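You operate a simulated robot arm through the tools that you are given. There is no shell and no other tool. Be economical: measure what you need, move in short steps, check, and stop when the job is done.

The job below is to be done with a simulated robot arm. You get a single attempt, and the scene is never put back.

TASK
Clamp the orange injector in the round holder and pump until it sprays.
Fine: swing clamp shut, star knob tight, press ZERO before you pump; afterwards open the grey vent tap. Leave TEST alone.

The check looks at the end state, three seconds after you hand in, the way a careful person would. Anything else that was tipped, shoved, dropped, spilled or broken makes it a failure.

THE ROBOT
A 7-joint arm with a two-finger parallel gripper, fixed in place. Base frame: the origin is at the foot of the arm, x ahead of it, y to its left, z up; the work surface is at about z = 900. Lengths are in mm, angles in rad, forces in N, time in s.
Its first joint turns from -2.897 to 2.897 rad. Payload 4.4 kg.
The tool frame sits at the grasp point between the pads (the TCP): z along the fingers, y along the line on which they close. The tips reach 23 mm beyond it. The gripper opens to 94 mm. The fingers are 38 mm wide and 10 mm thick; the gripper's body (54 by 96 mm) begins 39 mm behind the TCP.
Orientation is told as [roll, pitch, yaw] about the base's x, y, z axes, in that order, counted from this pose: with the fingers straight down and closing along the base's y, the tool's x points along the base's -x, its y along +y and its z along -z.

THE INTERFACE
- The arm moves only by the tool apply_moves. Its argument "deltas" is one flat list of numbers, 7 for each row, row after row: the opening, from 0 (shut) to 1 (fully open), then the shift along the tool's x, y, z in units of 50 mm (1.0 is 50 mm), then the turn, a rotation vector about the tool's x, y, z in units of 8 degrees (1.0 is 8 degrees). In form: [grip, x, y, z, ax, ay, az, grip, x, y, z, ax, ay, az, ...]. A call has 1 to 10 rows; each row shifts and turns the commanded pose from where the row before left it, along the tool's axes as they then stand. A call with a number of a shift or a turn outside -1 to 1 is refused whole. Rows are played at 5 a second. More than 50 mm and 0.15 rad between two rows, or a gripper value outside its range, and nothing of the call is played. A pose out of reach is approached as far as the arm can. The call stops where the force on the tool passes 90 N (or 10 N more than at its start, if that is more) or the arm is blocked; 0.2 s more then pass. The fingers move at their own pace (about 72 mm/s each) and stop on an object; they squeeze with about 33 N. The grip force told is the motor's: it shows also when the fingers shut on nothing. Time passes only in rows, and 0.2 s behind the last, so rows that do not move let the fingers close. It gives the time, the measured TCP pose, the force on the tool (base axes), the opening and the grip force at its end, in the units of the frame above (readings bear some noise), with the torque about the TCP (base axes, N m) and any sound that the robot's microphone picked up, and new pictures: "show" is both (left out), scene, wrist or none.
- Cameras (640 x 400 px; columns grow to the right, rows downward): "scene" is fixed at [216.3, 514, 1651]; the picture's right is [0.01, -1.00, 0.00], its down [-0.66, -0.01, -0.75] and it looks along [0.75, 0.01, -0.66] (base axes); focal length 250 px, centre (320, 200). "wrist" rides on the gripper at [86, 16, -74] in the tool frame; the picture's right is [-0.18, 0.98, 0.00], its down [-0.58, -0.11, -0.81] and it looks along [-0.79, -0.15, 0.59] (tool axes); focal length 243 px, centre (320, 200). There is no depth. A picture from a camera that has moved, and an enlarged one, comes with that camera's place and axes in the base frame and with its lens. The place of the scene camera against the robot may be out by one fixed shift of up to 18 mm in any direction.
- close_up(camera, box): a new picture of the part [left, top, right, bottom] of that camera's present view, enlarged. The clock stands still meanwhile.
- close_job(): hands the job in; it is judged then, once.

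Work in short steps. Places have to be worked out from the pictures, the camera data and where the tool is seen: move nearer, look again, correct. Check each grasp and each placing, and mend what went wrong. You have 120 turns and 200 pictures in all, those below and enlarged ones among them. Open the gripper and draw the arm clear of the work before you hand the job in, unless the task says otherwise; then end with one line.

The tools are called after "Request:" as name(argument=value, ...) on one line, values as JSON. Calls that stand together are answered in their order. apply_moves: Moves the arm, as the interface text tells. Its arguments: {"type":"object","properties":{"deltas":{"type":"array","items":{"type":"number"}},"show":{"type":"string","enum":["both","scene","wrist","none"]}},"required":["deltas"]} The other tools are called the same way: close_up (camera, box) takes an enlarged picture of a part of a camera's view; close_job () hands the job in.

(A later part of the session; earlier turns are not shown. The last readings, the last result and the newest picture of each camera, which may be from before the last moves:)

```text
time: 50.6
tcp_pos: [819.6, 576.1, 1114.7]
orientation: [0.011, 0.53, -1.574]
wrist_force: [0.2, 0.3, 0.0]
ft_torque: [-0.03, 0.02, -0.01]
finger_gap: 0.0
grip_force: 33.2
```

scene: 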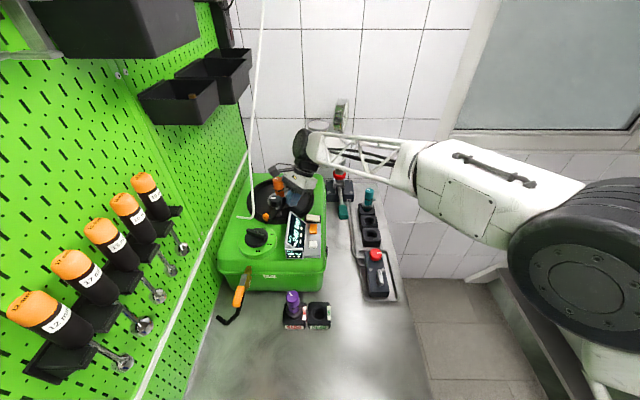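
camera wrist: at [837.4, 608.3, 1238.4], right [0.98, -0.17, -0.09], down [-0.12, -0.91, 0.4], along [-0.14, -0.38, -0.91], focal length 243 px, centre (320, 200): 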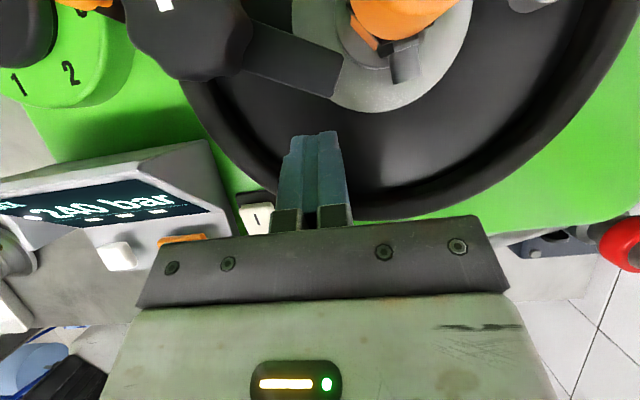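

No contact. I lower 3 mm more and push the bar toward +y.

Request:
apply_moves(deltas=[0, -0.03, 0, 0.052, 0, 0, 0, 0, 0.087, 0, 0.05, 0, 0, 0, 0, 0.087, 0, 0.05, 0, 0, 0, 0, 0.087, 0, 0.05, 0, 0, 0, 0, 0.087, 0, 0.05, 0, 0, 0], show="wrist")

Request:
close_up(camera="wrist", box=[180, 0, 480, 220])

```text
time: 51.8
tcp_pos: [821.5, 594.9, 1114.6]
orientation: [0.013, 0.532, -1.575]
wrist_force: [-0.2, -0.5, 0.7]
ft_torque: [0.01, -0.02, 0.0]
finger_gap: 0.3
grip_force: 32.9
camera wrist: at [837.1, 632.6, 1223.1], right [0.98, -0.17, -0.08], down [-0.12, -0.91, 0.4], along [-0.14, -0.38, -0.91], focal length 243 px, centre (320, 200)
```

wrist: 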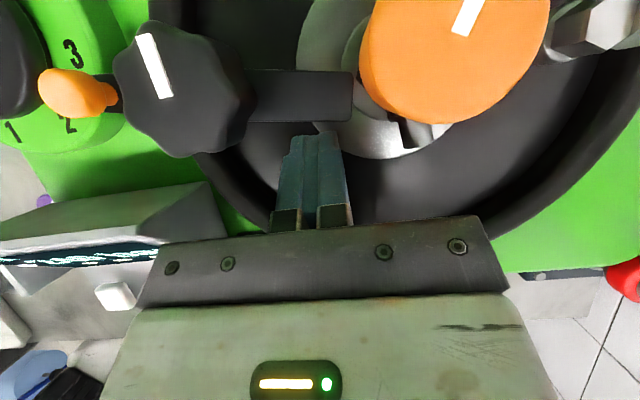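

```text
1.82 times, centred on (330, 110) of wrist
camera zoom: at [837.1, 632.6, 1223.1], right [0.98, -0.17, -0.08], down [-0.12, -0.91, 0.4], along [-0.14, -0.38, -0.91], focal length 441 px, centre (302, 364)
```

zoom: 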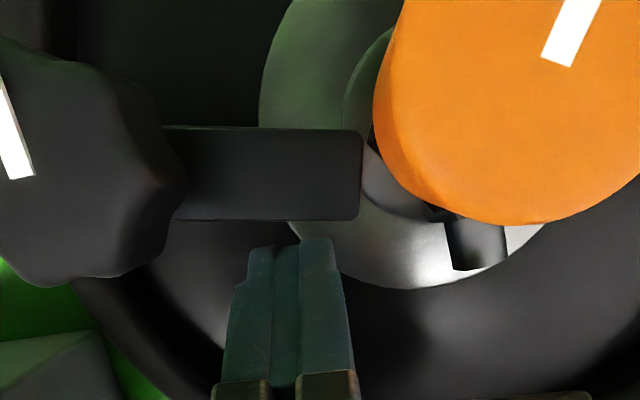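

Bar is about 10° from pointing at the injector. I push 7 mm more.

Request:
apply_moves(deltas=[0, 0.07, 0, 0.04, 0, 0, 0, 0, 0.052, 0, 0.03, 0, 0, 0, 0, 0, 0, 0, 0, 0, 0], show="wrist")

Request:
close_up(camera="wrist", box=[100, 0, 480, 220])

```text
time: 52.6
tcp_pos: [822.3, 603.7, 1114.7]
orientation: [0.01, 0.53, -1.575]
wrist_force: [0.2, 0.9, 0.6]
ft_torque: [0.02, 0.0, 0.0]
finger_gap: 0.1
grip_force: 33.0
camera wrist: at [837.5, 639.6, 1223.2], right [0.98, -0.17, -0.08], down [-0.12, -0.91, 0.4], along [-0.14, -0.38, -0.91], focal length 243 px, centre (320, 200)
```

wrist: 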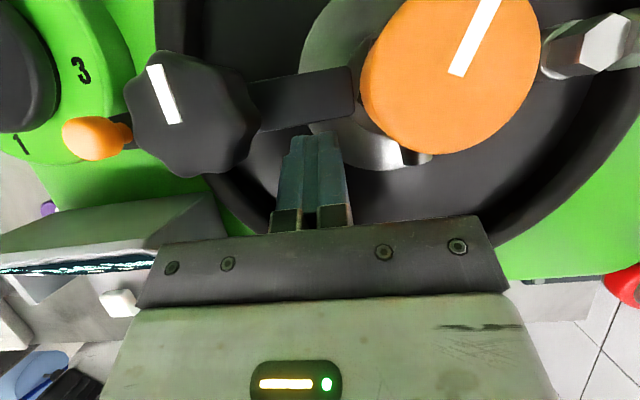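

```text
1.68 times, centred on (290, 110) of wrist
camera zoom: at [837.5, 639.6, 1223.2], right [0.98, -0.17, -0.08], down [-0.12, -0.91, 0.4], along [-0.14, -0.38, -0.91], focal length 409 px, centre (370, 352)
```

zoom: 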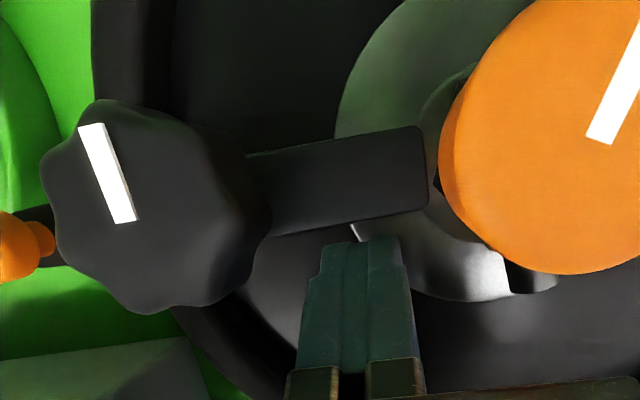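

Bar now points at the injector. I back off and look from above to verify alignment.

Request:
apply_moves(deltas=[0, -0.26, 0, -0.15, 0, 0, 0, 0, 0.4, 0, -0.7, 0, 0, 0, 0, 0.5, 0, -0.86, 0, 0, 0, 0, -0.6, 0, -0.6, 0, 0, 0, 0, -0.2, 0, -0.2, 0, 1, 0, 0, 0, 0, 0, 0, 0.875, 0, 0, 0, 0, 0, 0, 0, 0], show="both")

Request:
close_up(camera="wrist", box=[180, 0, 480, 200])

Request:
close_up(camera="scene", box=[240, 160, 320, 225])

```text
time: 54.2
tcp_pos: [819.7, 532.2, 1218.0]
orientation: [0.013, 0.793, -1.568]
wrist_force: [-0.3, 0.0, -0.2]
ft_torque: [-0.02, 0.01, 0.0]
finger_gap: 0.1
grip_force: 33.5
camera wrist: at [835.5, 539.4, 1332.4], right [0.98, -0.14, -0.12], down [-0.12, -0.98, 0.15], along [-0.14, -0.13, -0.98], focal length 243 px, centre (320, 200)
```

scene: 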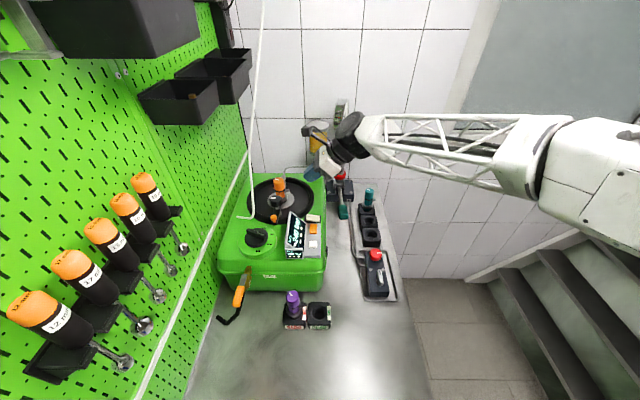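
wrist: 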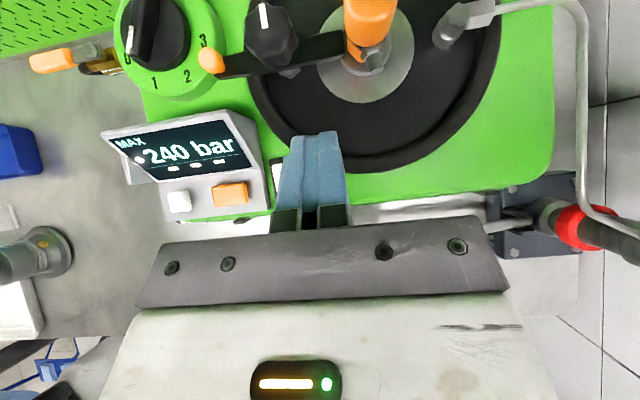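

```text
2.00 times, centred on (330, 100) of wrist
camera zoom: at [835.5, 539.4, 1332.4], right [0.98, -0.14, -0.12], down [-0.12, -0.98, 0.15], along [-0.14, -0.13, -0.98], focal length 485 px, centre (300, 400)
```

zoom: 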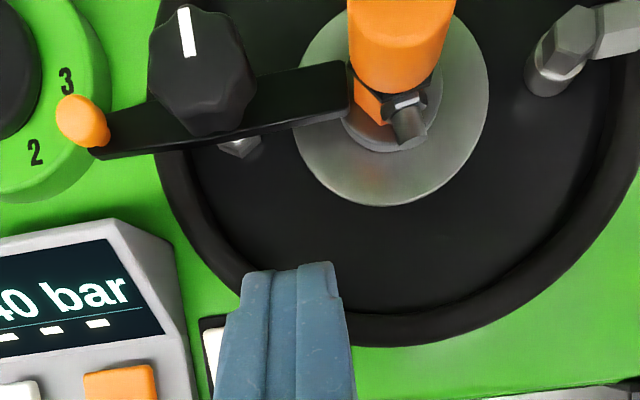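

```text
6.15 times, centred on (280, 192) of scene
camera zoom: at [216.3, 514.0, 1651.0], right [0.01, -1.0, 0.0], down [-0.66, -0.01, -0.75], along [0.75, 0.01, -0.66], focal length 1538 px, centre (566, 246)
```

zoom: 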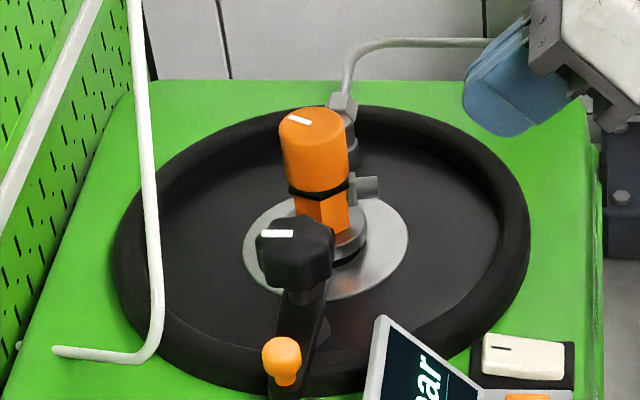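

The bar points at about −3°, perhaps a few degrees short. I return the same way and push gently to feel for a stop.

Request:
apply_moves(deltas=[0, 0, 0, 0, 0, -1, 0, 0, 0, 0, 0, 0, -0.875, 0, 0, 0.6, 0, 0.6, 0, 0, 0, 0, 0.2, 0, 0.2, 0, 0, 0, 0, -0.5, 0, 0.86, 0, 0, 0, 0, -0.4, 0, 0.7, 0, 0, 0, 0, 0, 0, 0, 0, 0, 0], show="none")

```text
time: 55.8
tcp_pos: [821.5, 588.5, 1112.2]
orientation: [0.012, 0.529, -1.574]
wrist_force: [0.7, 0.1, 0.2]
ft_torque: [0.03, -0.01, -0.01]
finger_gap: 0.3
grip_force: 33.4
```

Request:
apply_moves(deltas=[0, 0.15, 0, 0.087, 0, 0, 0, 0, 0.13, 0, 0.075, 0, 0, 0, 0, 0.04, 0, 0.023, 0, 0, 0, 0, 0, 0, 0, 0, 0, 0], show="none")

```text
time: 56.8
tcp_pos: [821.4, 606.9, 1113.1]
orientation: [0.01, 0.529, -1.575]
wrist_force: [-5.3, -30.7, 0.7]
ft_torque: [-0.35, 0.29, 0.19]
finger_gap: 0.4
grip_force: 32.8
```

Firm stop (31 N) reached: the clamp is shut. I back off and lift for the star knob.

Request:
apply_moves(deltas=[0, -0.3, 0, -0.17, 0, 0, 0, 0, 0.4, 0, -0.7, 0, 0, 0, 0, 0.5, 0, -0.86, 0, 0, 0, 0, -0.6, 0, -0.6, 0, 0, 0, 0.6, -0.2, 0, -0.2, 0, 1, 0, 0.6, 0, 0, 0, 0, 0.875, 0, 0.6, 0, 0, 0, 0, 0, 0], show="wrist")

Request:
close_up(camera="wrist", box=[180, 0, 480, 200])

Request:
close_up(camera="scene", box=[240, 160, 320, 225])

```text
time: 58.4
tcp_pos: [821.3, 531.6, 1216.0]
orientation: [0.014, 0.792, -1.569]
wrist_force: [-0.3, 0.3, -0.6]
ft_torque: [0.01, 0.01, -0.01]
finger_gap: 56.3
grip_force: 0.1
camera wrist: at [836.1, 539.6, 1331.6], right [0.98, -0.14, -0.12], down [-0.12, -0.98, 0.15], along [-0.14, -0.13, -0.98], focal length 243 px, centre (320, 200)
```

wrist: 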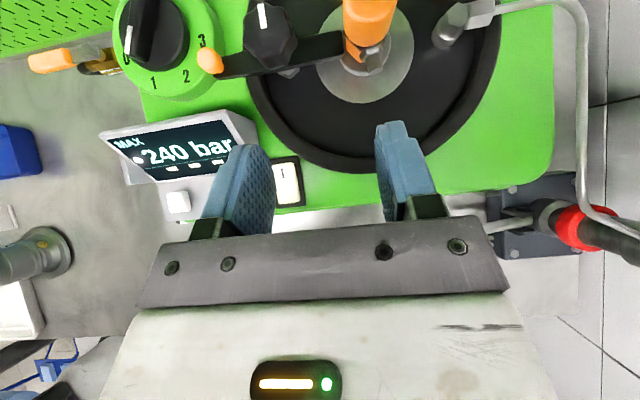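

```text
2.00 times, centred on (330, 100) of wrist
camera zoom: at [836.1, 539.6, 1331.6], right [0.98, -0.14, -0.12], down [-0.12, -0.98, 0.15], along [-0.14, -0.13, -0.98], focal length 485 px, centre (300, 400)
```

zoom: 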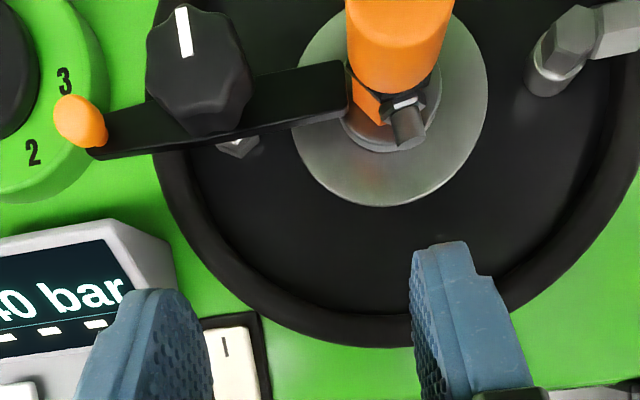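

```text
6.15 times, centred on (280, 192) of scene
camera zoom: at [216.3, 514.0, 1651.0], right [0.01, -1.0, 0.0], down [-0.66, -0.01, -0.75], along [0.75, 0.01, -0.66], focal length 1538 px, centre (566, 246)
```

zoom: 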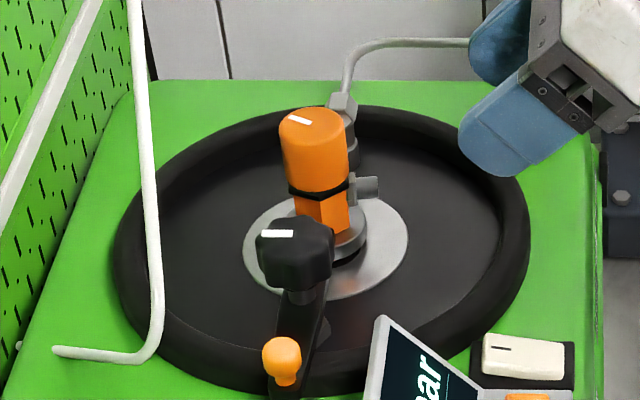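

The angle is unchanged, so it was at its stop already. Now the star knob (centre ≈ (789, 639), 40 mm wide, z 1125–1155): I go to 30° tilt and hover above it with the gripper open about 54 mm.

Request:
apply_moves(deltas=[0.58, 0, 0, 0, 0, -1, 0, 0.58, 0, 0, 0, 0, -0.875, 0, 0.58, 0.547, -0.213, 0.478, 0, 0, 0, 0.58, 0.547, -0.213, 0.478, 0, 0, 0, 0.58, 0.547, -0.213, 0.478, 0, 0, 0, 0.58, 0, 0, 0, 0, 0, 0], show="both")

Request:
close_up(camera="wrist", box=[160, 60, 460, 230])

```text
time: 59.8
tcp_pos: [788.0, 640.9, 1197.1]
orientation: [0.012, 0.528, -1.574]
wrist_force: [-0.9, 0.0, -0.3]
ft_torque: [0.03, 0.0, -0.03]
finger_gap: 54.5
grip_force: 0.1
camera wrist: at [804.1, 678.1, 1305.1], right [0.98, -0.17, -0.08], down [-0.12, -0.91, 0.4], along [-0.14, -0.38, -0.91], focal length 243 px, centre (320, 200)
```

scene: 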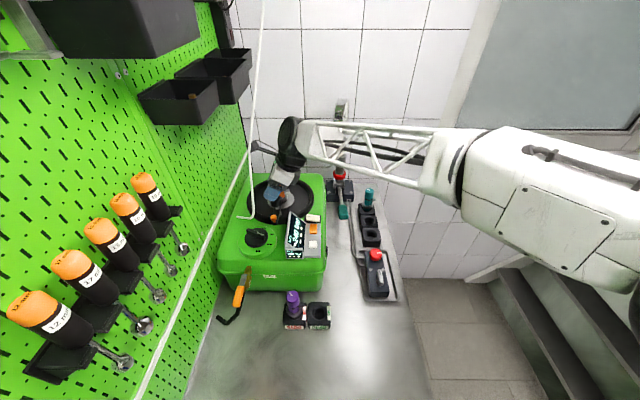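
wrist: 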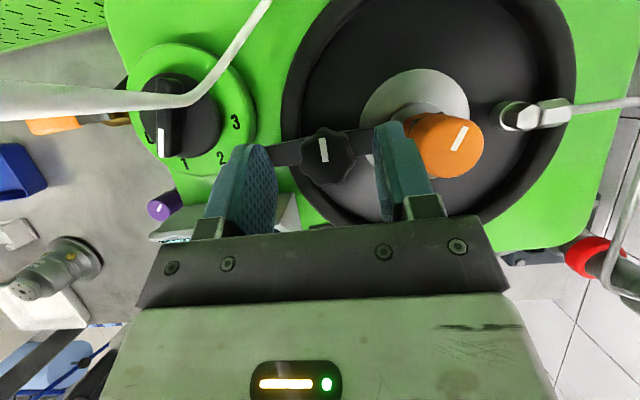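

```text
2.13 times, centred on (310, 145) of wrist
camera zoom: at [804.1, 678.1, 1305.1], right [0.98, -0.17, -0.08], down [-0.12, -0.91, 0.4], along [-0.14, -0.38, -0.91], focal length 518 px, centre (341, 317)
```

zoom: 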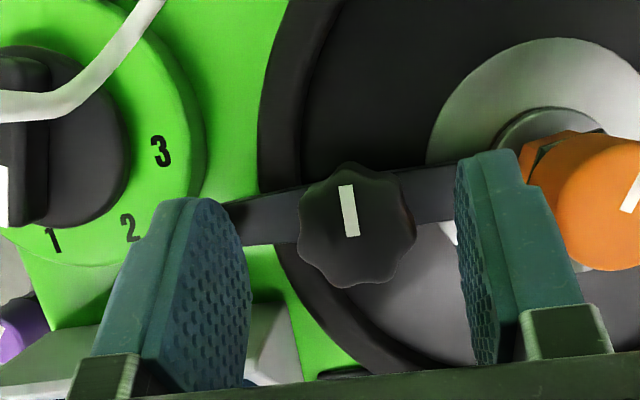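

Knob centre is (790, 642). I lower over it to z≈1140.

Request:
apply_moves(deltas=[0.58, -0.18, 0.013, 0.336, 0, 0, 0, 0.58, -0.18, 0.013, 0.336, 0, 0, 0, 0.58, -0.18, 0.013, 0.336, 0, 0, 0, 0.58, 0, 0, 0, 0, 0, 0], show="wrist")

Request:
close_up(camera="scene", box=[230, 130, 320, 220])

```text
time: 60.8
tcp_pos: [789.9, 641.8, 1140.5]
orientation: [0.012, 0.53, -1.574]
wrist_force: [-0.1, 0.6, 0.2]
ft_torque: [-0.02, 0.01, 0.0]
finger_gap: 54.8
grip_force: 0.0
camera wrist: at [806.9, 679.2, 1249.2], right [0.98, -0.17, -0.08], down [-0.12, -0.91, 0.4], along [-0.14, -0.38, -0.91], focal length 243 px, centre (320, 200)
```

wrist: 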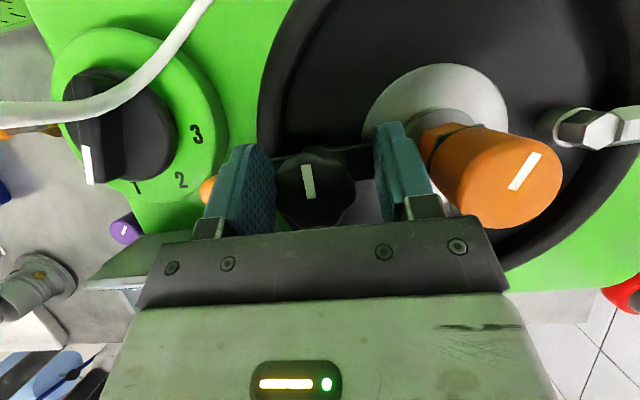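

```text
4.44 times, centred on (275, 175) of scene
camera zoom: at [216.3, 514.0, 1651.0], right [0.01, -1.0, 0.0], down [-0.66, -0.01, -0.75], along [0.75, 0.01, -0.66], focal length 1111 px, centre (520, 311)
```

zoom: 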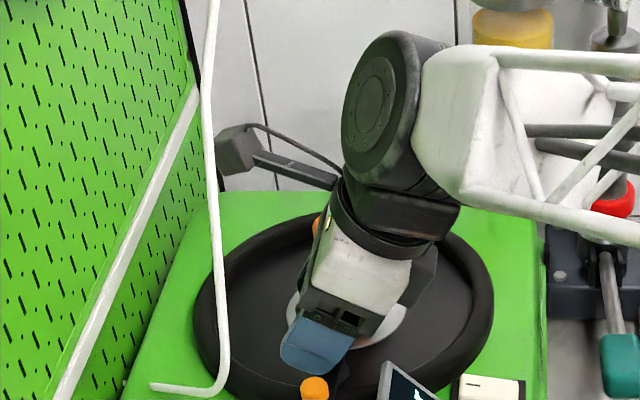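

Knob sits between the pads. I close on it, then turn clockwise 24° and read the torque.

Request:
apply_moves(deltas=[0, 0, 0, 0, 0, 0, 0, 0, 0, 0, 0, 0, 0, 0, 0, 0, 0, 0, 0, 0, 0, 0, 0, 0, 0, -0.5, 0, 0.866, 0, 0, 0, 0, -0.5, 0, 0.866, 0, 0, 0, 0, -0.5, 0, 0.866], show="wrist")

Request:
close_up(camera="scene", box=[230, 130, 320, 220])

```text
time: 62.2
tcp_pos: [789.6, 644.1, 1139.9]
orientation: [0.006, 0.533, -1.998]
wrist_force: [-58.2, 42.2, -2.3]
ft_torque: [0.3, 0.75, -0.36]
finger_gap: 36.4
grip_force: 44.8
camera wrist: at [819.8, 671.1, 1249.3], right [0.83, -0.55, -0.09], down [-0.48, -0.78, 0.4], along [-0.29, -0.29, -0.91], focal length 243 px, centre (320, 200)
```

wrist: 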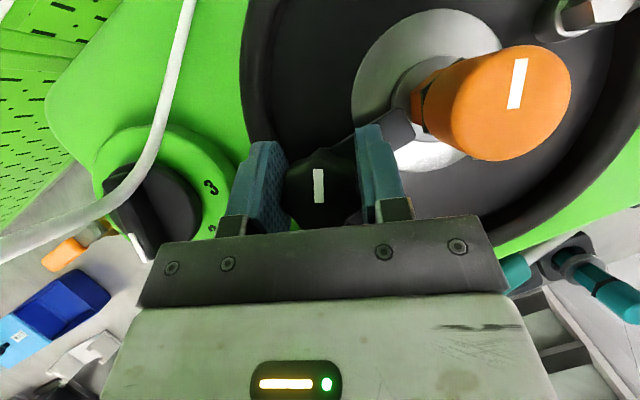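

```text
4.44 times, centred on (275, 175) of scene
camera zoom: at [216.3, 514.0, 1651.0], right [0.01, -1.0, 0.0], down [-0.66, -0.01, -0.75], along [0.75, 0.01, -0.66], focal length 1111 px, centre (520, 311)
```

zoom: 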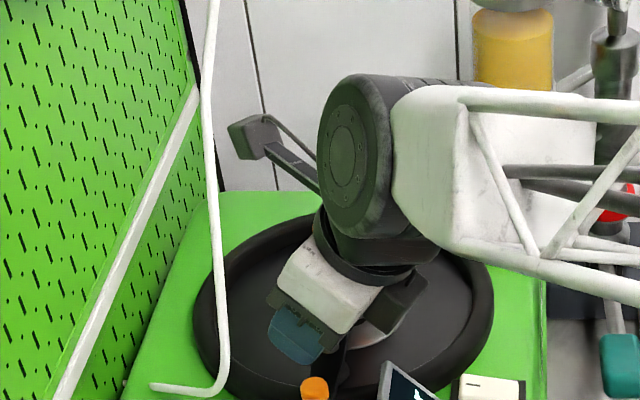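

The knob turns with the gripper, but there's a 70 N sideways load along the closing line: the knob axis is a bit left. I shift 2.5 mm that way and check.

Request:
apply_moves(deltas=[0, 0, -0.05, 0, 0, 0, 0, 0, 0, 0, 0, 0, 0, 0], show="none")

```text
time: 62.8
tcp_pos: [790.6, 643.7, 1139.8]
orientation: [0.009, 0.534, -1.997]
wrist_force: [-15.3, 34.2, -5.7]
ft_torque: [1.14, 0.96, -0.07]
finger_gap: 36.9
grip_force: 45.3
```

Request:
apply_moves(deltas=[0, 0, -0.01, 0, -0.5, 0, 0.866, 0, 0, 0, 0, -0.5, 0, 0.866, 0, 0, 0, 0, 0, 0, 0], show="wrist")

```text
time: 63.6
tcp_pos: [789.5, 643.3, 1142.3]
orientation: [0.005, 0.536, -2.278]
wrist_force: [23.5, -18.7, 0.8]
ft_torque: [0.22, 0.79, 0.16]
finger_gap: 36.4
grip_force: 44.9
camera wrist: at [826.6, 660.1, 1249.5], right [0.64, -0.76, -0.09], down [-0.68, -0.62, 0.4], along [-0.36, -0.19, -0.91], focal length 243 px, centre (320, 200)
```

wrist: 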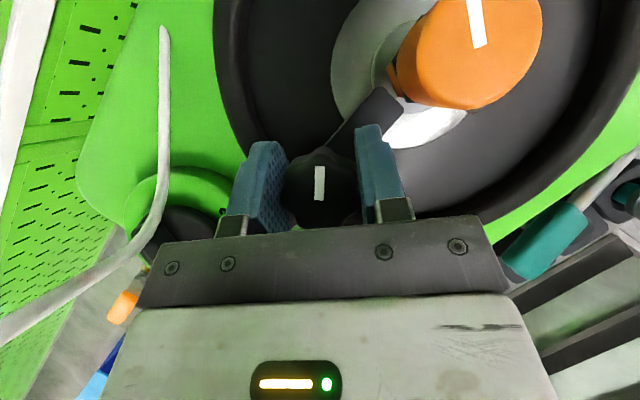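

The knob follows with low torque, so it's not tight yet. Two more rows, then I'll re-grip.

Request:
apply_moves(deltas=[0, 0, 0, 0, -0.5, 0, 0.866, 0, 0, 0, 0, -0.5, 0, 0.866, 0, 0, 0, 0, 0, 0, 0], show="wrist")

```text
time: 64.4
tcp_pos: [790.6, 642.4, 1139.9]
orientation: [0.004, 0.535, -2.346]
wrist_force: [45.9, -59.8, 2.4]
ft_torque: [0.9, -0.14, 0.3]
finger_gap: 36.2
grip_force: 45.0
out of reach, approached as far as the arm can: row 1, 2
camera wrist: at [827.8, 657.3, 1249.5], right [0.59, -0.8, -0.09], down [-0.72, -0.57, 0.4], along [-0.37, -0.17, -0.91], focal length 243 px, centre (320, 200)
```

wrist: 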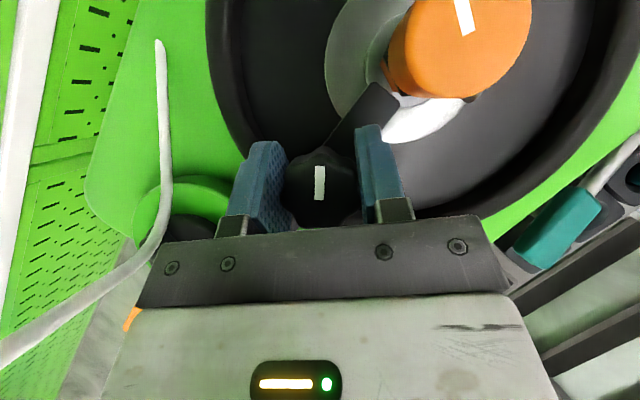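

The wrist joint limit is reached at −134° yaw. I open, swing back to about −78° around the knob, and re-grip.

Request:
apply_moves(deltas=[0.56, 0, 0, 0, 0, 0, 0, 0.56, 0, 0, 0, 0, 0, 0, 0.56, 0, 0, 0, 0.5, 0, -0.866, 0.56, 0, 0, 0, 0.5, 0, -0.866, 0.56, 0, 0, 0, 0.5, 0, -0.866, 0.56, 0, 0, 0, 0.5, 0, -0.866, 0.56, 0, 0, 0, 0.5, 0, -0.866, 0.56, 0, 0, 0, 0.5, 0, -0.866, 0.56, 0, 0, 0, 0.5, 0, -0.866], show="wrist")

Request:
close_up(camera="wrist", box=[160, 60, 460, 230])

```text
time: 66.4
tcp_pos: [788.0, 644.3, 1139.4]
orientation: [0.013, 0.526, -1.362]
wrist_force: [0.2, -0.4, 0.1]
ft_torque: [-0.01, 0.01, 0.0]
finger_gap: 52.5
grip_force: 0.0
camera wrist: at [796.4, 684.0, 1248.3], right [1.0, 0.04, -0.08], down [0.07, -0.91, 0.4], along [-0.06, -0.41, -0.91], focal length 243 px, centre (320, 200)
```

wrist: 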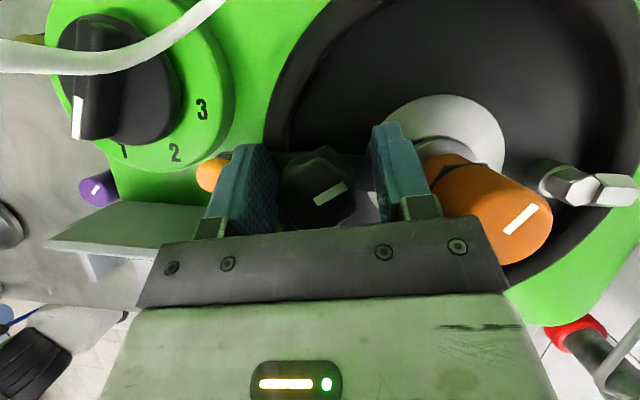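

```text
2.13 times, centred on (310, 145) of wrist
camera zoom: at [796.4, 684.0, 1248.3], right [1.0, 0.04, -0.08], down [0.07, -0.91, 0.4], along [-0.06, -0.41, -0.91], focal length 518 px, centre (341, 317)
```

zoom: 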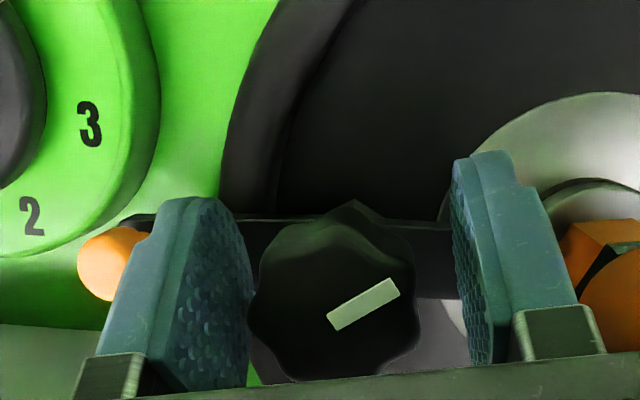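

Re-gripping and turning clockwise again.

Request:
apply_moves(deltas=[0, 0, -0.03, 0, 0, 0, 0, 0, 0, 0, 0, 0, 0, 0, 0, 0, 0, 0, 0, 0, 0, 0, 0, 0, 0, -0.5, 0, 0.866, 0, 0, 0, 0, -0.5, 0, 0.866, 0, 0, 0, 0, 0, 0, 0], show="none")

Request:
apply_moves(deltas=[0, 0, 0, 0, -0.5, 0, 0.866, 0, 0, 0, 0, -0.5, 0, 0.866, 0, 0, 0, 0, 0, 0, 0], show="wrist")

```text
time: 67.8
tcp_pos: [787.3, 644.1, 1139.6]
orientation: [0.009, 0.531, -1.645]
wrist_force: [35.1, 14.2, -10.6]
ft_torque: [0.75, 0.84, 0.17]
finger_gap: 36.5
grip_force: 44.9
```

```text
time: 68.6
tcp_pos: [789.3, 642.5, 1140.5]
orientation: [0.011, 0.532, -1.925]
wrist_force: [65.0, -2.1, -9.5]
ft_torque: [-0.04, 0.88, 0.23]
finger_gap: 36.2
grip_force: 45.0
camera wrist: at [816.8, 671.8, 1248.9], right [0.86, -0.5, -0.09], down [-0.43, -0.81, 0.4], along [-0.27, -0.31, -0.91], focal length 243 px, centre (320, 200)
```

wrist: 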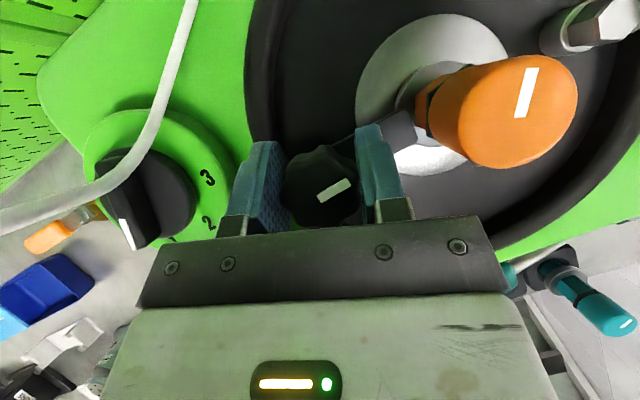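

Following; I relieve the side load (+2 mm) and continue to the limit.

Request:
apply_moves(deltas=[0, 0, 0.04, 0, -0.5, 0, 0.866, 0, 0, 0, 0, -0.5, 0, 0.866, 0, 0, 0, 0, -0.45, 0, 0.78, 0, 0, 0, 0, 0, 0, 0], show="wrist")

```text
time: 69.6
tcp_pos: [790.6, 642.6, 1141.8]
orientation: [0.003, 0.536, -2.333]
wrist_force: [49.1, -25.7, -2.5]
ft_torque: [0.11, 0.07, 0.17]
finger_gap: 36.1
grip_force: 45.3
camera wrist: at [827.3, 657.5, 1249.0], right [0.6, -0.8, -0.09], down [-0.71, -0.58, 0.4], along [-0.37, -0.17, -0.91], focal length 243 px, centre (320, 200)
```

wrist: 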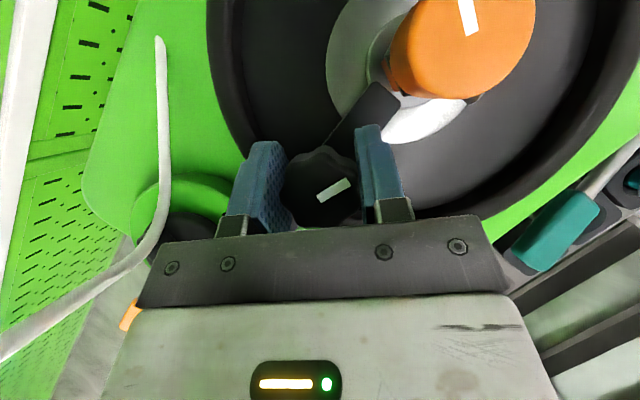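

About 100° so far, still light. Another stroke: open, swing back, re-grip.

Request:
apply_moves(deltas=[0.56, 0, 0, 0, 0, 0, 0, 0.56, 0, 0, 0, 0, 0, 0, 0.56, 0, 0, 0, 0.5, 0, -0.866, 0.56, 0, 0, 0, 0.5, 0, -0.866, 0.56, 0, 0, 0, 0.5, 0, -0.866, 0.56, 0, 0, 0, 0.5, 0, -0.866, 0.56, 0, 0, 0, 0.5, 0, -0.866, 0.56, 0, 0, 0, 0.5, 0, -0.866, 0.56, 0, 0, 0, 0.5, 0, -0.866, 0.56, 0, 0, 0, 0, 0, 0], show="wrist")

Request:
close_up(camera="scene", box=[240, 160, 320, 225])

```text
time: 71.8
tcp_pos: [789.1, 643.6, 1140.6]
orientation: [0.012, 0.528, -1.348]
wrist_force: [0.4, -0.4, 0.3]
ft_torque: [-0.01, 0.03, 0.01]
finger_gap: 52.8
grip_force: 0.1
camera wrist: at [796.0, 683.2, 1248.3], right [1.0, 0.06, -0.08], down [0.08, -0.91, 0.4], along [-0.05, -0.41, -0.91], focal length 243 px, centre (320, 200)
```

wrist: 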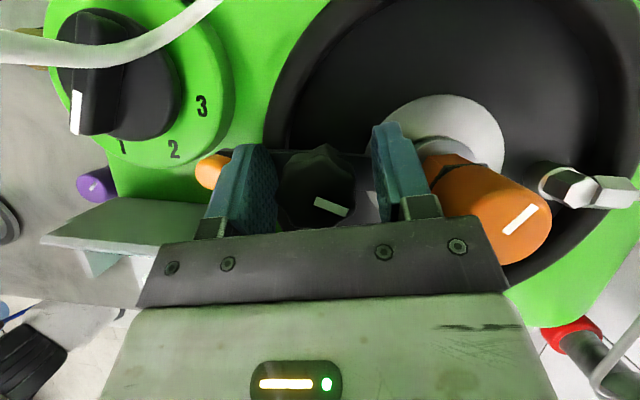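

```text
6.15 times, centred on (280, 192) of scene
camera zoom: at [216.3, 514.0, 1651.0], right [0.01, -1.0, 0.0], down [-0.66, -0.01, -0.75], along [0.75, 0.01, -0.66], focal length 1538 px, centre (566, 246)
```

zoom: 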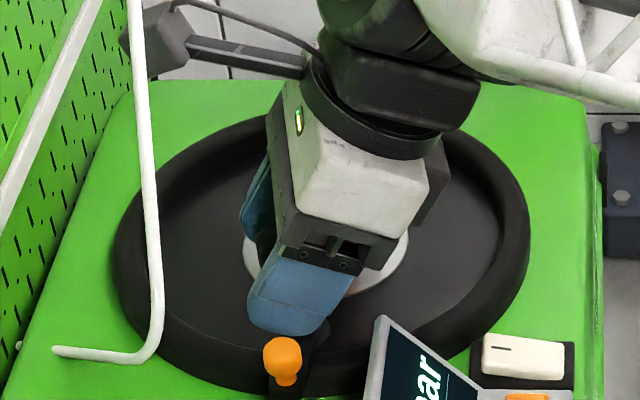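

The mark confirms 50° per stroke. Next stroke in one go.

Request:
apply_moves(deltas=[0, 0, 0, 0, 0, 0, 0, 0, 0, 0, 0, 0, 0, 0, 0, 0, 0, 0, 0, 0, 0, 0, 0, 0, 0, -0.5, 0, 0.866, 0, 0, 0, 0, -0.5, 0, 0.866, 0, 0, 0, 0, -0.5, 0, 0.866, 0, 0, 0, 0, -0.5, 0, 0.866, 0, 0, 0, 0, -0.5, 0, 0.866, 0, 0, 0, 0, -0.5, 0, 0.866, 0, 0, 0, 0, -0.45, 0, 0.78], show="wrist")

```text
time: 74.0
tcp_pos: [789.4, 643.3, 1140.1]
orientation: [0.006, 0.538, -2.321]
wrist_force: [17.0, -6.5, -0.6]
ft_torque: [0.24, 0.27, 0.72]
finger_gap: 36.8
grip_force: 45.6
camera wrist: at [826.9, 658.0, 1249.6], right [0.61, -0.79, -0.09], down [-0.7, -0.59, 0.4], along [-0.36, -0.18, -0.91], focal length 243 px, centre (320, 200)
```

wrist: 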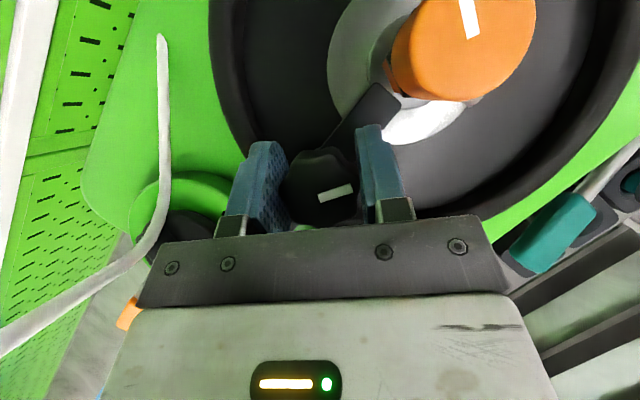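

The mark shows the knob turned only ~8° more while the pads slipped at 0.7 N·m: it's tight. I open, lift off and retreat.

Request:
apply_moves(deltas=[0.56, 0, 0, 0, 0, 0, 0, 0.56, 0, 0, 0, 0, 0, 0, 0.56, 0.25, 0, -0.433, 0, 0, 0, 0.56, 0.45, 0, -0.78, 0, 0, 0, 0.56, 0.45, 0, -0.78, 0, 0, 0, 0.56, 0, 0, 0, 0.5, 0, -0.866, 0.56, 0, 0, 0, 0.5, 0, -0.866, 0.56, 0, 0, 0, 0.5, 0, -0.866, 0.56, 0, 0, 0, 0.5, 0, -0.866, 0.56, 0, 0, 0, 0.5, 0, -0.866], show="both")

Request:
close_up(camera="scene", box=[240, 160, 320, 225])

```text
time: 76.2
tcp_pos: [788.6, 642.9, 1256.4]
orientation: [0.012, 0.53, -1.614]
wrist_force: [0.1, 0.6, 0.8]
ft_torque: [-0.01, 0.01, 0.01]
finger_gap: 52.7
grip_force: 0.0
camera wrist: at [805.9, 678.8, 1364.5], right [0.97, -0.21, -0.08], down [-0.16, -0.9, 0.4], along [-0.16, -0.38, -0.91], focal length 243 px, centre (320, 200)
```

scene: 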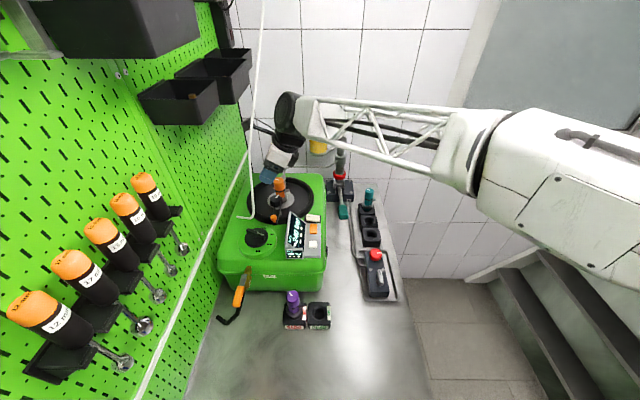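
wrist: 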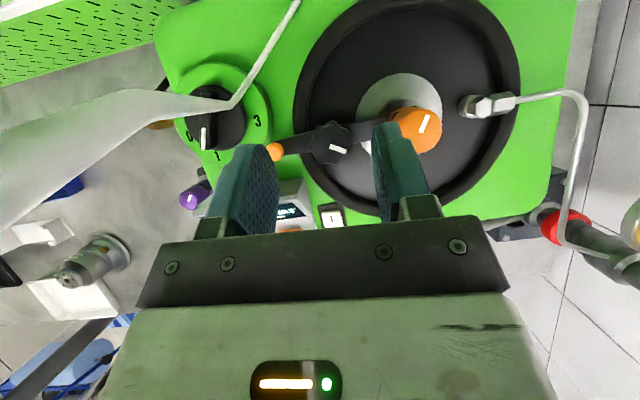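

```text
6.15 times, centred on (280, 192) of scene
camera zoom: at [216.3, 514.0, 1651.0], right [0.01, -1.0, 0.0], down [-0.66, -0.01, -0.75], along [0.75, 0.01, -0.66], focal length 1538 px, centre (566, 246)
```

zoom: 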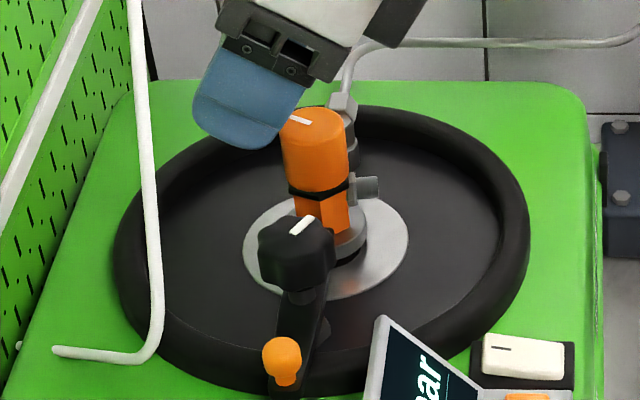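

The knob has turned about 115° clockwise. For certainty I do one more tightening stroke and see whether it moves.

Request:
apply_moves(deltas=[0.56, 0, 0, 0, 0.5, 0, -0.866, 0.56, 0, 0, 0, 0.4, 0, -0.7, 0.56, -0.45, 0, 0.78, 0, 0, 0, 0.56, -0.45, 0, 0.78, 0, 0, 0, 0.56, -0.25, 0, 0.433, 0, 0, 0, 0.56, 0, 0, 0, 0, 0, 0], show="wrist")

Request:
apply_moves(deltas=[0, 0, 0, 0, 0, 0, 0, 0, 0, 0, 0, 0, 0, 0, 0, 0, 0, 0, 0, 0, 0, 0, 0, 0, 0, -0.5, 0, 0.866, 0, 0, 0, 0, -0.5, 0, 0.866, 0, 0, 0, 0, -0.5, 0, 0.866], show="wrist")

```text
time: 77.6
tcp_pos: [788.4, 644.6, 1138.8]
orientation: [0.014, 0.525, -1.363]
wrist_force: [0.3, 0.7, 1.4]
ft_torque: [-0.01, 0.01, -0.04]
finger_gap: 52.7
grip_force: 0.1
camera wrist: at [796.8, 683.3, 1248.3], right [1.0, 0.04, -0.08], down [0.07, -0.91, 0.4], along [-0.06, -0.41, -0.91], focal length 243 px, centre (320, 200)
```

wrist: 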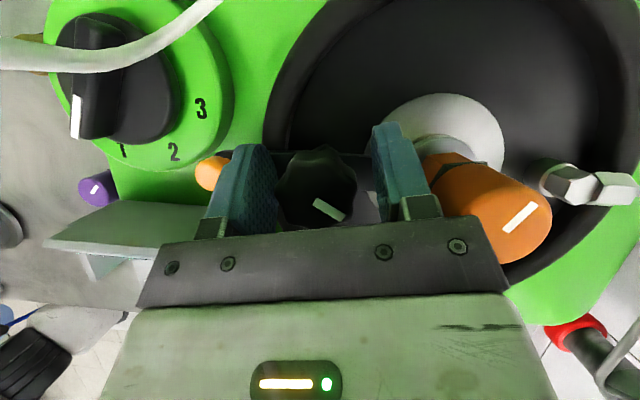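

```text
time: 79.0
tcp_pos: [790.1, 644.3, 1139.4]
orientation: [0.01, 0.533, -1.784]
wrist_force: [-30.3, -3.8, -7.0]
ft_torque: [-0.04, 0.9, 0.65]
finger_gap: 37.1
grip_force: 45.2
camera wrist: at [812.2, 676.7, 1248.8], right [0.93, -0.37, -0.08], down [-0.31, -0.86, 0.4], along [-0.22, -0.34, -0.91], focal length 243 px, centre (320, 200)
```

wrist: 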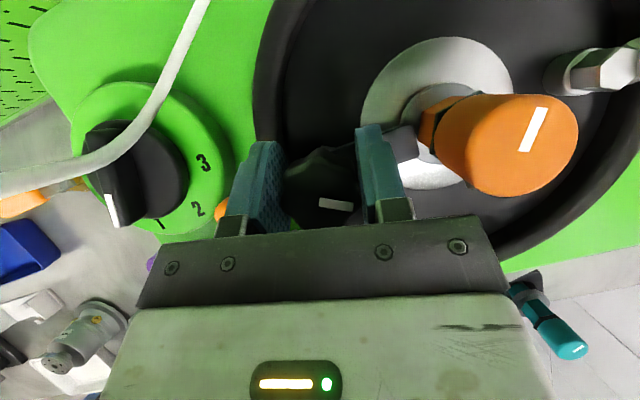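

The knob didn't move at all while the pads slipped (0.65 N·m): tight. I release, lift, retreat in −y first (away from the hose) and then go above the ZERO button.

Request:
apply_moves(deltas=[0.56, 0, 0, 0, 0, 0, 0, 0.56, 0, 0, 0, 0, 0, 0, 0.56, 0.25, 0, -0.433, 0, 0, 0, 0.56, 0.45, 0, -0.78, 0, 0, 0, 0.56, 0.45, 0, -0.78, 0.5, 0, -0.866, 0.3, 0, 0, 0, 0.28, 0, -0.48, 0, -0.8, 0, -0.46, 0, 0, 0, 0, -0.8, 0, -0.46, 0, 0, 0, 0, -0.85, 0, -0.2, 0, 0, 0], show="none")

Request:
apply_moves(deltas=[0, 0, -0.85, 0.2, 0, 0, 0, 0, 0, -0.85, 0.2, 0, 0, 0, 0, 0, -0.85, 0.2, 0, 0, 0, 0, 0, 0, 0, 0, 0, 0], show="both")

Request:
close_up(camera="wrist", box=[160, 40, 460, 230])

```text
time: 81.0
tcp_pos: [788.4, 509.2, 1242.5]
orientation: [0.011, 0.528, -1.565]
wrist_force: [-0.9, 0.1, -1.3]
ft_torque: [0.0, 0.02, 0.05]
finger_gap: 0.0
grip_force: 33.2
```

```text
time: 82.0
tcp_pos: [663.3, 523.9, 1214.8]
orientation: [0.011, 0.531, -1.566]
wrist_force: [0.7, 0.4, 0.0]
ft_torque: [0.01, -0.02, 0.0]
finger_gap: 0.0
grip_force: 32.8
camera wrist: at [678.2, 560.8, 1323.1], right [0.98, -0.16, -0.08], down [-0.11, -0.91, 0.4], along [-0.14, -0.38, -0.91], focal length 243 px, centre (320, 200)
```

scene: 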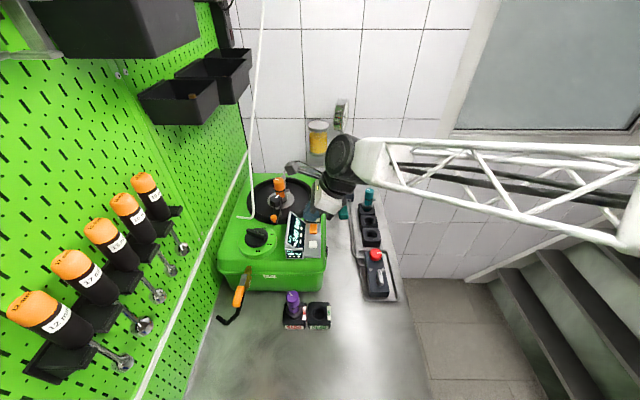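
wrist: 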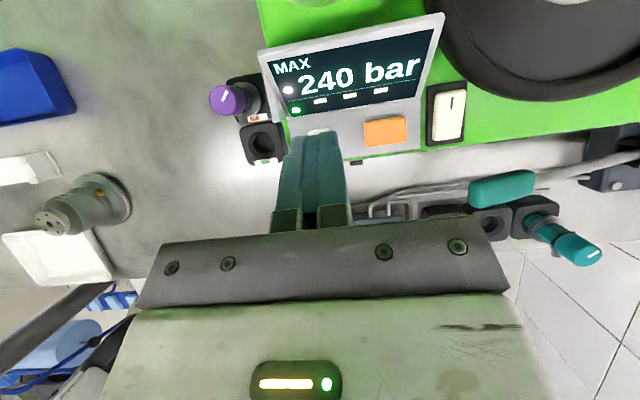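

```text
2.11 times, centred on (310, 135) of wrist
camera zoom: at [678.2, 560.8, 1323.1], right [0.98, -0.16, -0.08], down [-0.11, -0.91, 0.4], along [-0.14, -0.38, -0.91], focal length 511 px, centre (341, 337)
```

zoom: 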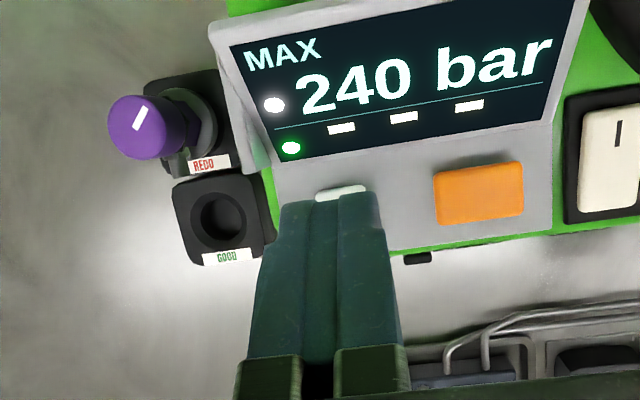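

A green dot now shows on the display. ZERO (white) is at about (653, 524, 1102), right beneath the tips; I lower to just above it.

Request:
apply_moves(deltas=[0, -0.392, -0.1, 0.64, 0, 0, 0, 0, -0.392, -0.1, 0.64, 0, 0, 0, 0, 0, 0, 0, 0, 0, 0], show="both")

Request:
close_up(camera="wrist", box=[200, 60, 440, 230])

Request:
close_up(camera="scene", box=[270, 190, 350, 260])

```text
time: 82.8
tcp_pos: [653.5, 525.8, 1139.6]
orientation: [0.012, 0.53, -1.566]
wrist_force: [0.5, 0.0, -0.6]
ft_torque: [-0.04, 0.01, 0.01]
finger_gap: 0.1
grip_force: 32.5
camera wrist: at [669.4, 561.6, 1248.0], right [0.98, -0.16, -0.08], down [-0.11, -0.91, 0.4], along [-0.14, -0.38, -0.91], focal length 243 px, centre (320, 200)
```

scene: 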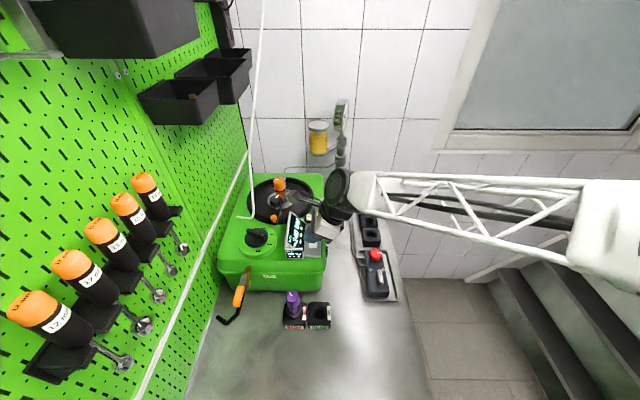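
wrist: 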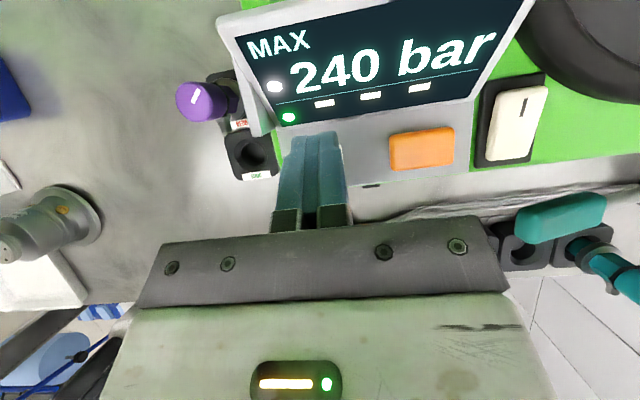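

```text
2.35 times, centred on (320, 145) of wrist
camera zoom: at [669.4, 561.6, 1248.0], right [0.98, -0.16, -0.08], down [-0.11, -0.91, 0.4], along [-0.14, -0.38, -0.91], focal length 571 px, centre (320, 329)
```

zoom: 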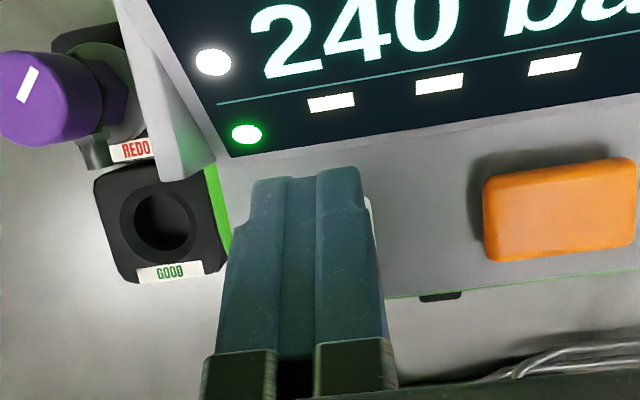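

```text
5.71 times, centred on (310, 225) of scene
camera zoom: at [216.3, 514.0, 1651.0], right [0.01, -1.0, 0.0], down [-0.66, -0.01, -0.75], along [0.75, 0.01, -0.66], focal length 1428 px, centre (377, 57)
```

zoom: 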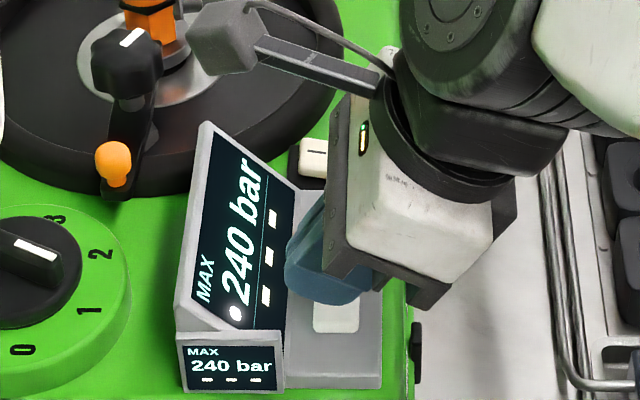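

Alignment looks right (button edge peeks out on the right of the tips, TEST is well clear). I press down in small steps.

Request:
apply_moves(deltas=[0, -0.06, 0, 0.104, 0, 0, 0, 0, -0.05, 0, 0.087, 0, 0, 0, 0, 0, 0, 0, 0, 0, 0], show="none")

Request:
apply_moves(deltas=[0, -0.03, 0, 0.052, 0, 0, 0, 0, 0, 0, 0, 0, 0, 0], show="wrist")

```text
time: 83.6
tcp_pos: [652.9, 523.3, 1128.2]
orientation: [0.012, 0.531, -1.565]
wrist_force: [-0.7, -0.1, 2.5]
ft_torque: [0.03, -0.02, 0.02]
finger_gap: 0.0
grip_force: 33.1
heard: click
```

```text
time: 84.2
tcp_pos: [653.6, 523.0, 1125.4]
orientation: [0.012, 0.531, -1.563]
wrist_force: [-0.2, 1.5, 11.7]
ft_torque: [0.01, 0.05, -0.05]
finger_gap: 0.1
grip_force: 32.9
camera wrist: at [668.0, 560.2, 1235.0], right [0.98, -0.16, -0.08], down [-0.11, -0.91, 0.4], along [-0.14, -0.38, -0.91], focal length 243 px, centre (320, 200)
```

wrist: 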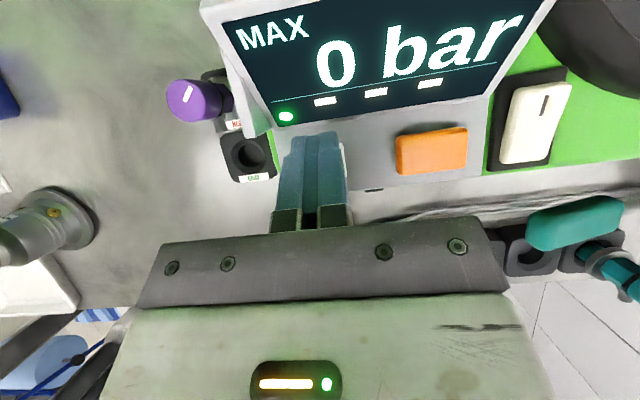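

Click heard and the display reads 0 bar. I lift off, straighten the tool, and turn it back to yaw 0 for the pump lever.

Request:
apply_moves(deltas=[0, 0.45, 0, -0.78, 0, 0, 0, 0, 0.45, 0, -0.78, 0, 0, 0, 0, 0, 0, 0, 0, -1, 0, 0, 0, 0, 0, 0, -1, 0, 0, 0, 0, 0, 0, -1, 0, 0, 0, 0, 0, 0, -0.79, 0, 0, 0, 0, 0, 0, 0, -1, 0, 0, 0, 0, 0, 0, -1, 0, 0, 0, 0, 0, 0, -1, 0, 0, 0, 0, 0, 0, -1], show="none")

Request:
apply_moves(deltas=[0, 0, 0, 0, 0, 0, -1, 0, 0, 0, 0, 0, 0, -1, 0, 0, 0, 0, 0, 0, -1, 0, 0, 0, 0, 0, 0, -1, 0, 0, 0, 0, 0, 0, -1, 0, 0, 0, 0, 0, 0, -1, 0, 0, 0, 0, 0, 0, -1, 0, 0, 0, 0, 0, 0, -0.25, 0.5, 0, 0, 0, 0, 0, 0], show="wrist")

```text
time: 86.4
tcp_pos: [652.9, 521.9, 1214.9]
orientation: [0.009, -0.006, -1.011]
wrist_force: [0.5, -0.2, 0.2]
ft_torque: [-0.05, -0.01, -0.04]
finger_gap: 0.0
grip_force: 32.6
```

```text
time: 88.4
tcp_pos: [650.3, 524.1, 1215.7]
orientation: [-0.001, -0.012, 0.0]
wrist_force: [0.5, -0.3, -0.3]
ft_torque: [-0.02, -0.01, 0.02]
finger_gap: 47.1
grip_force: 0.1
camera wrist: at [564.1, 538.4, 1289.7], right [0.18, 0.98, 0.0], down [0.57, -0.11, 0.81], along [0.8, -0.15, -0.58], focal length 243 px, centre (320, 200)
```

wrist: 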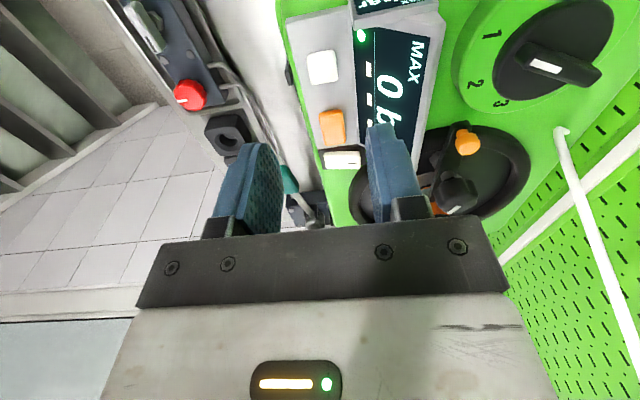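

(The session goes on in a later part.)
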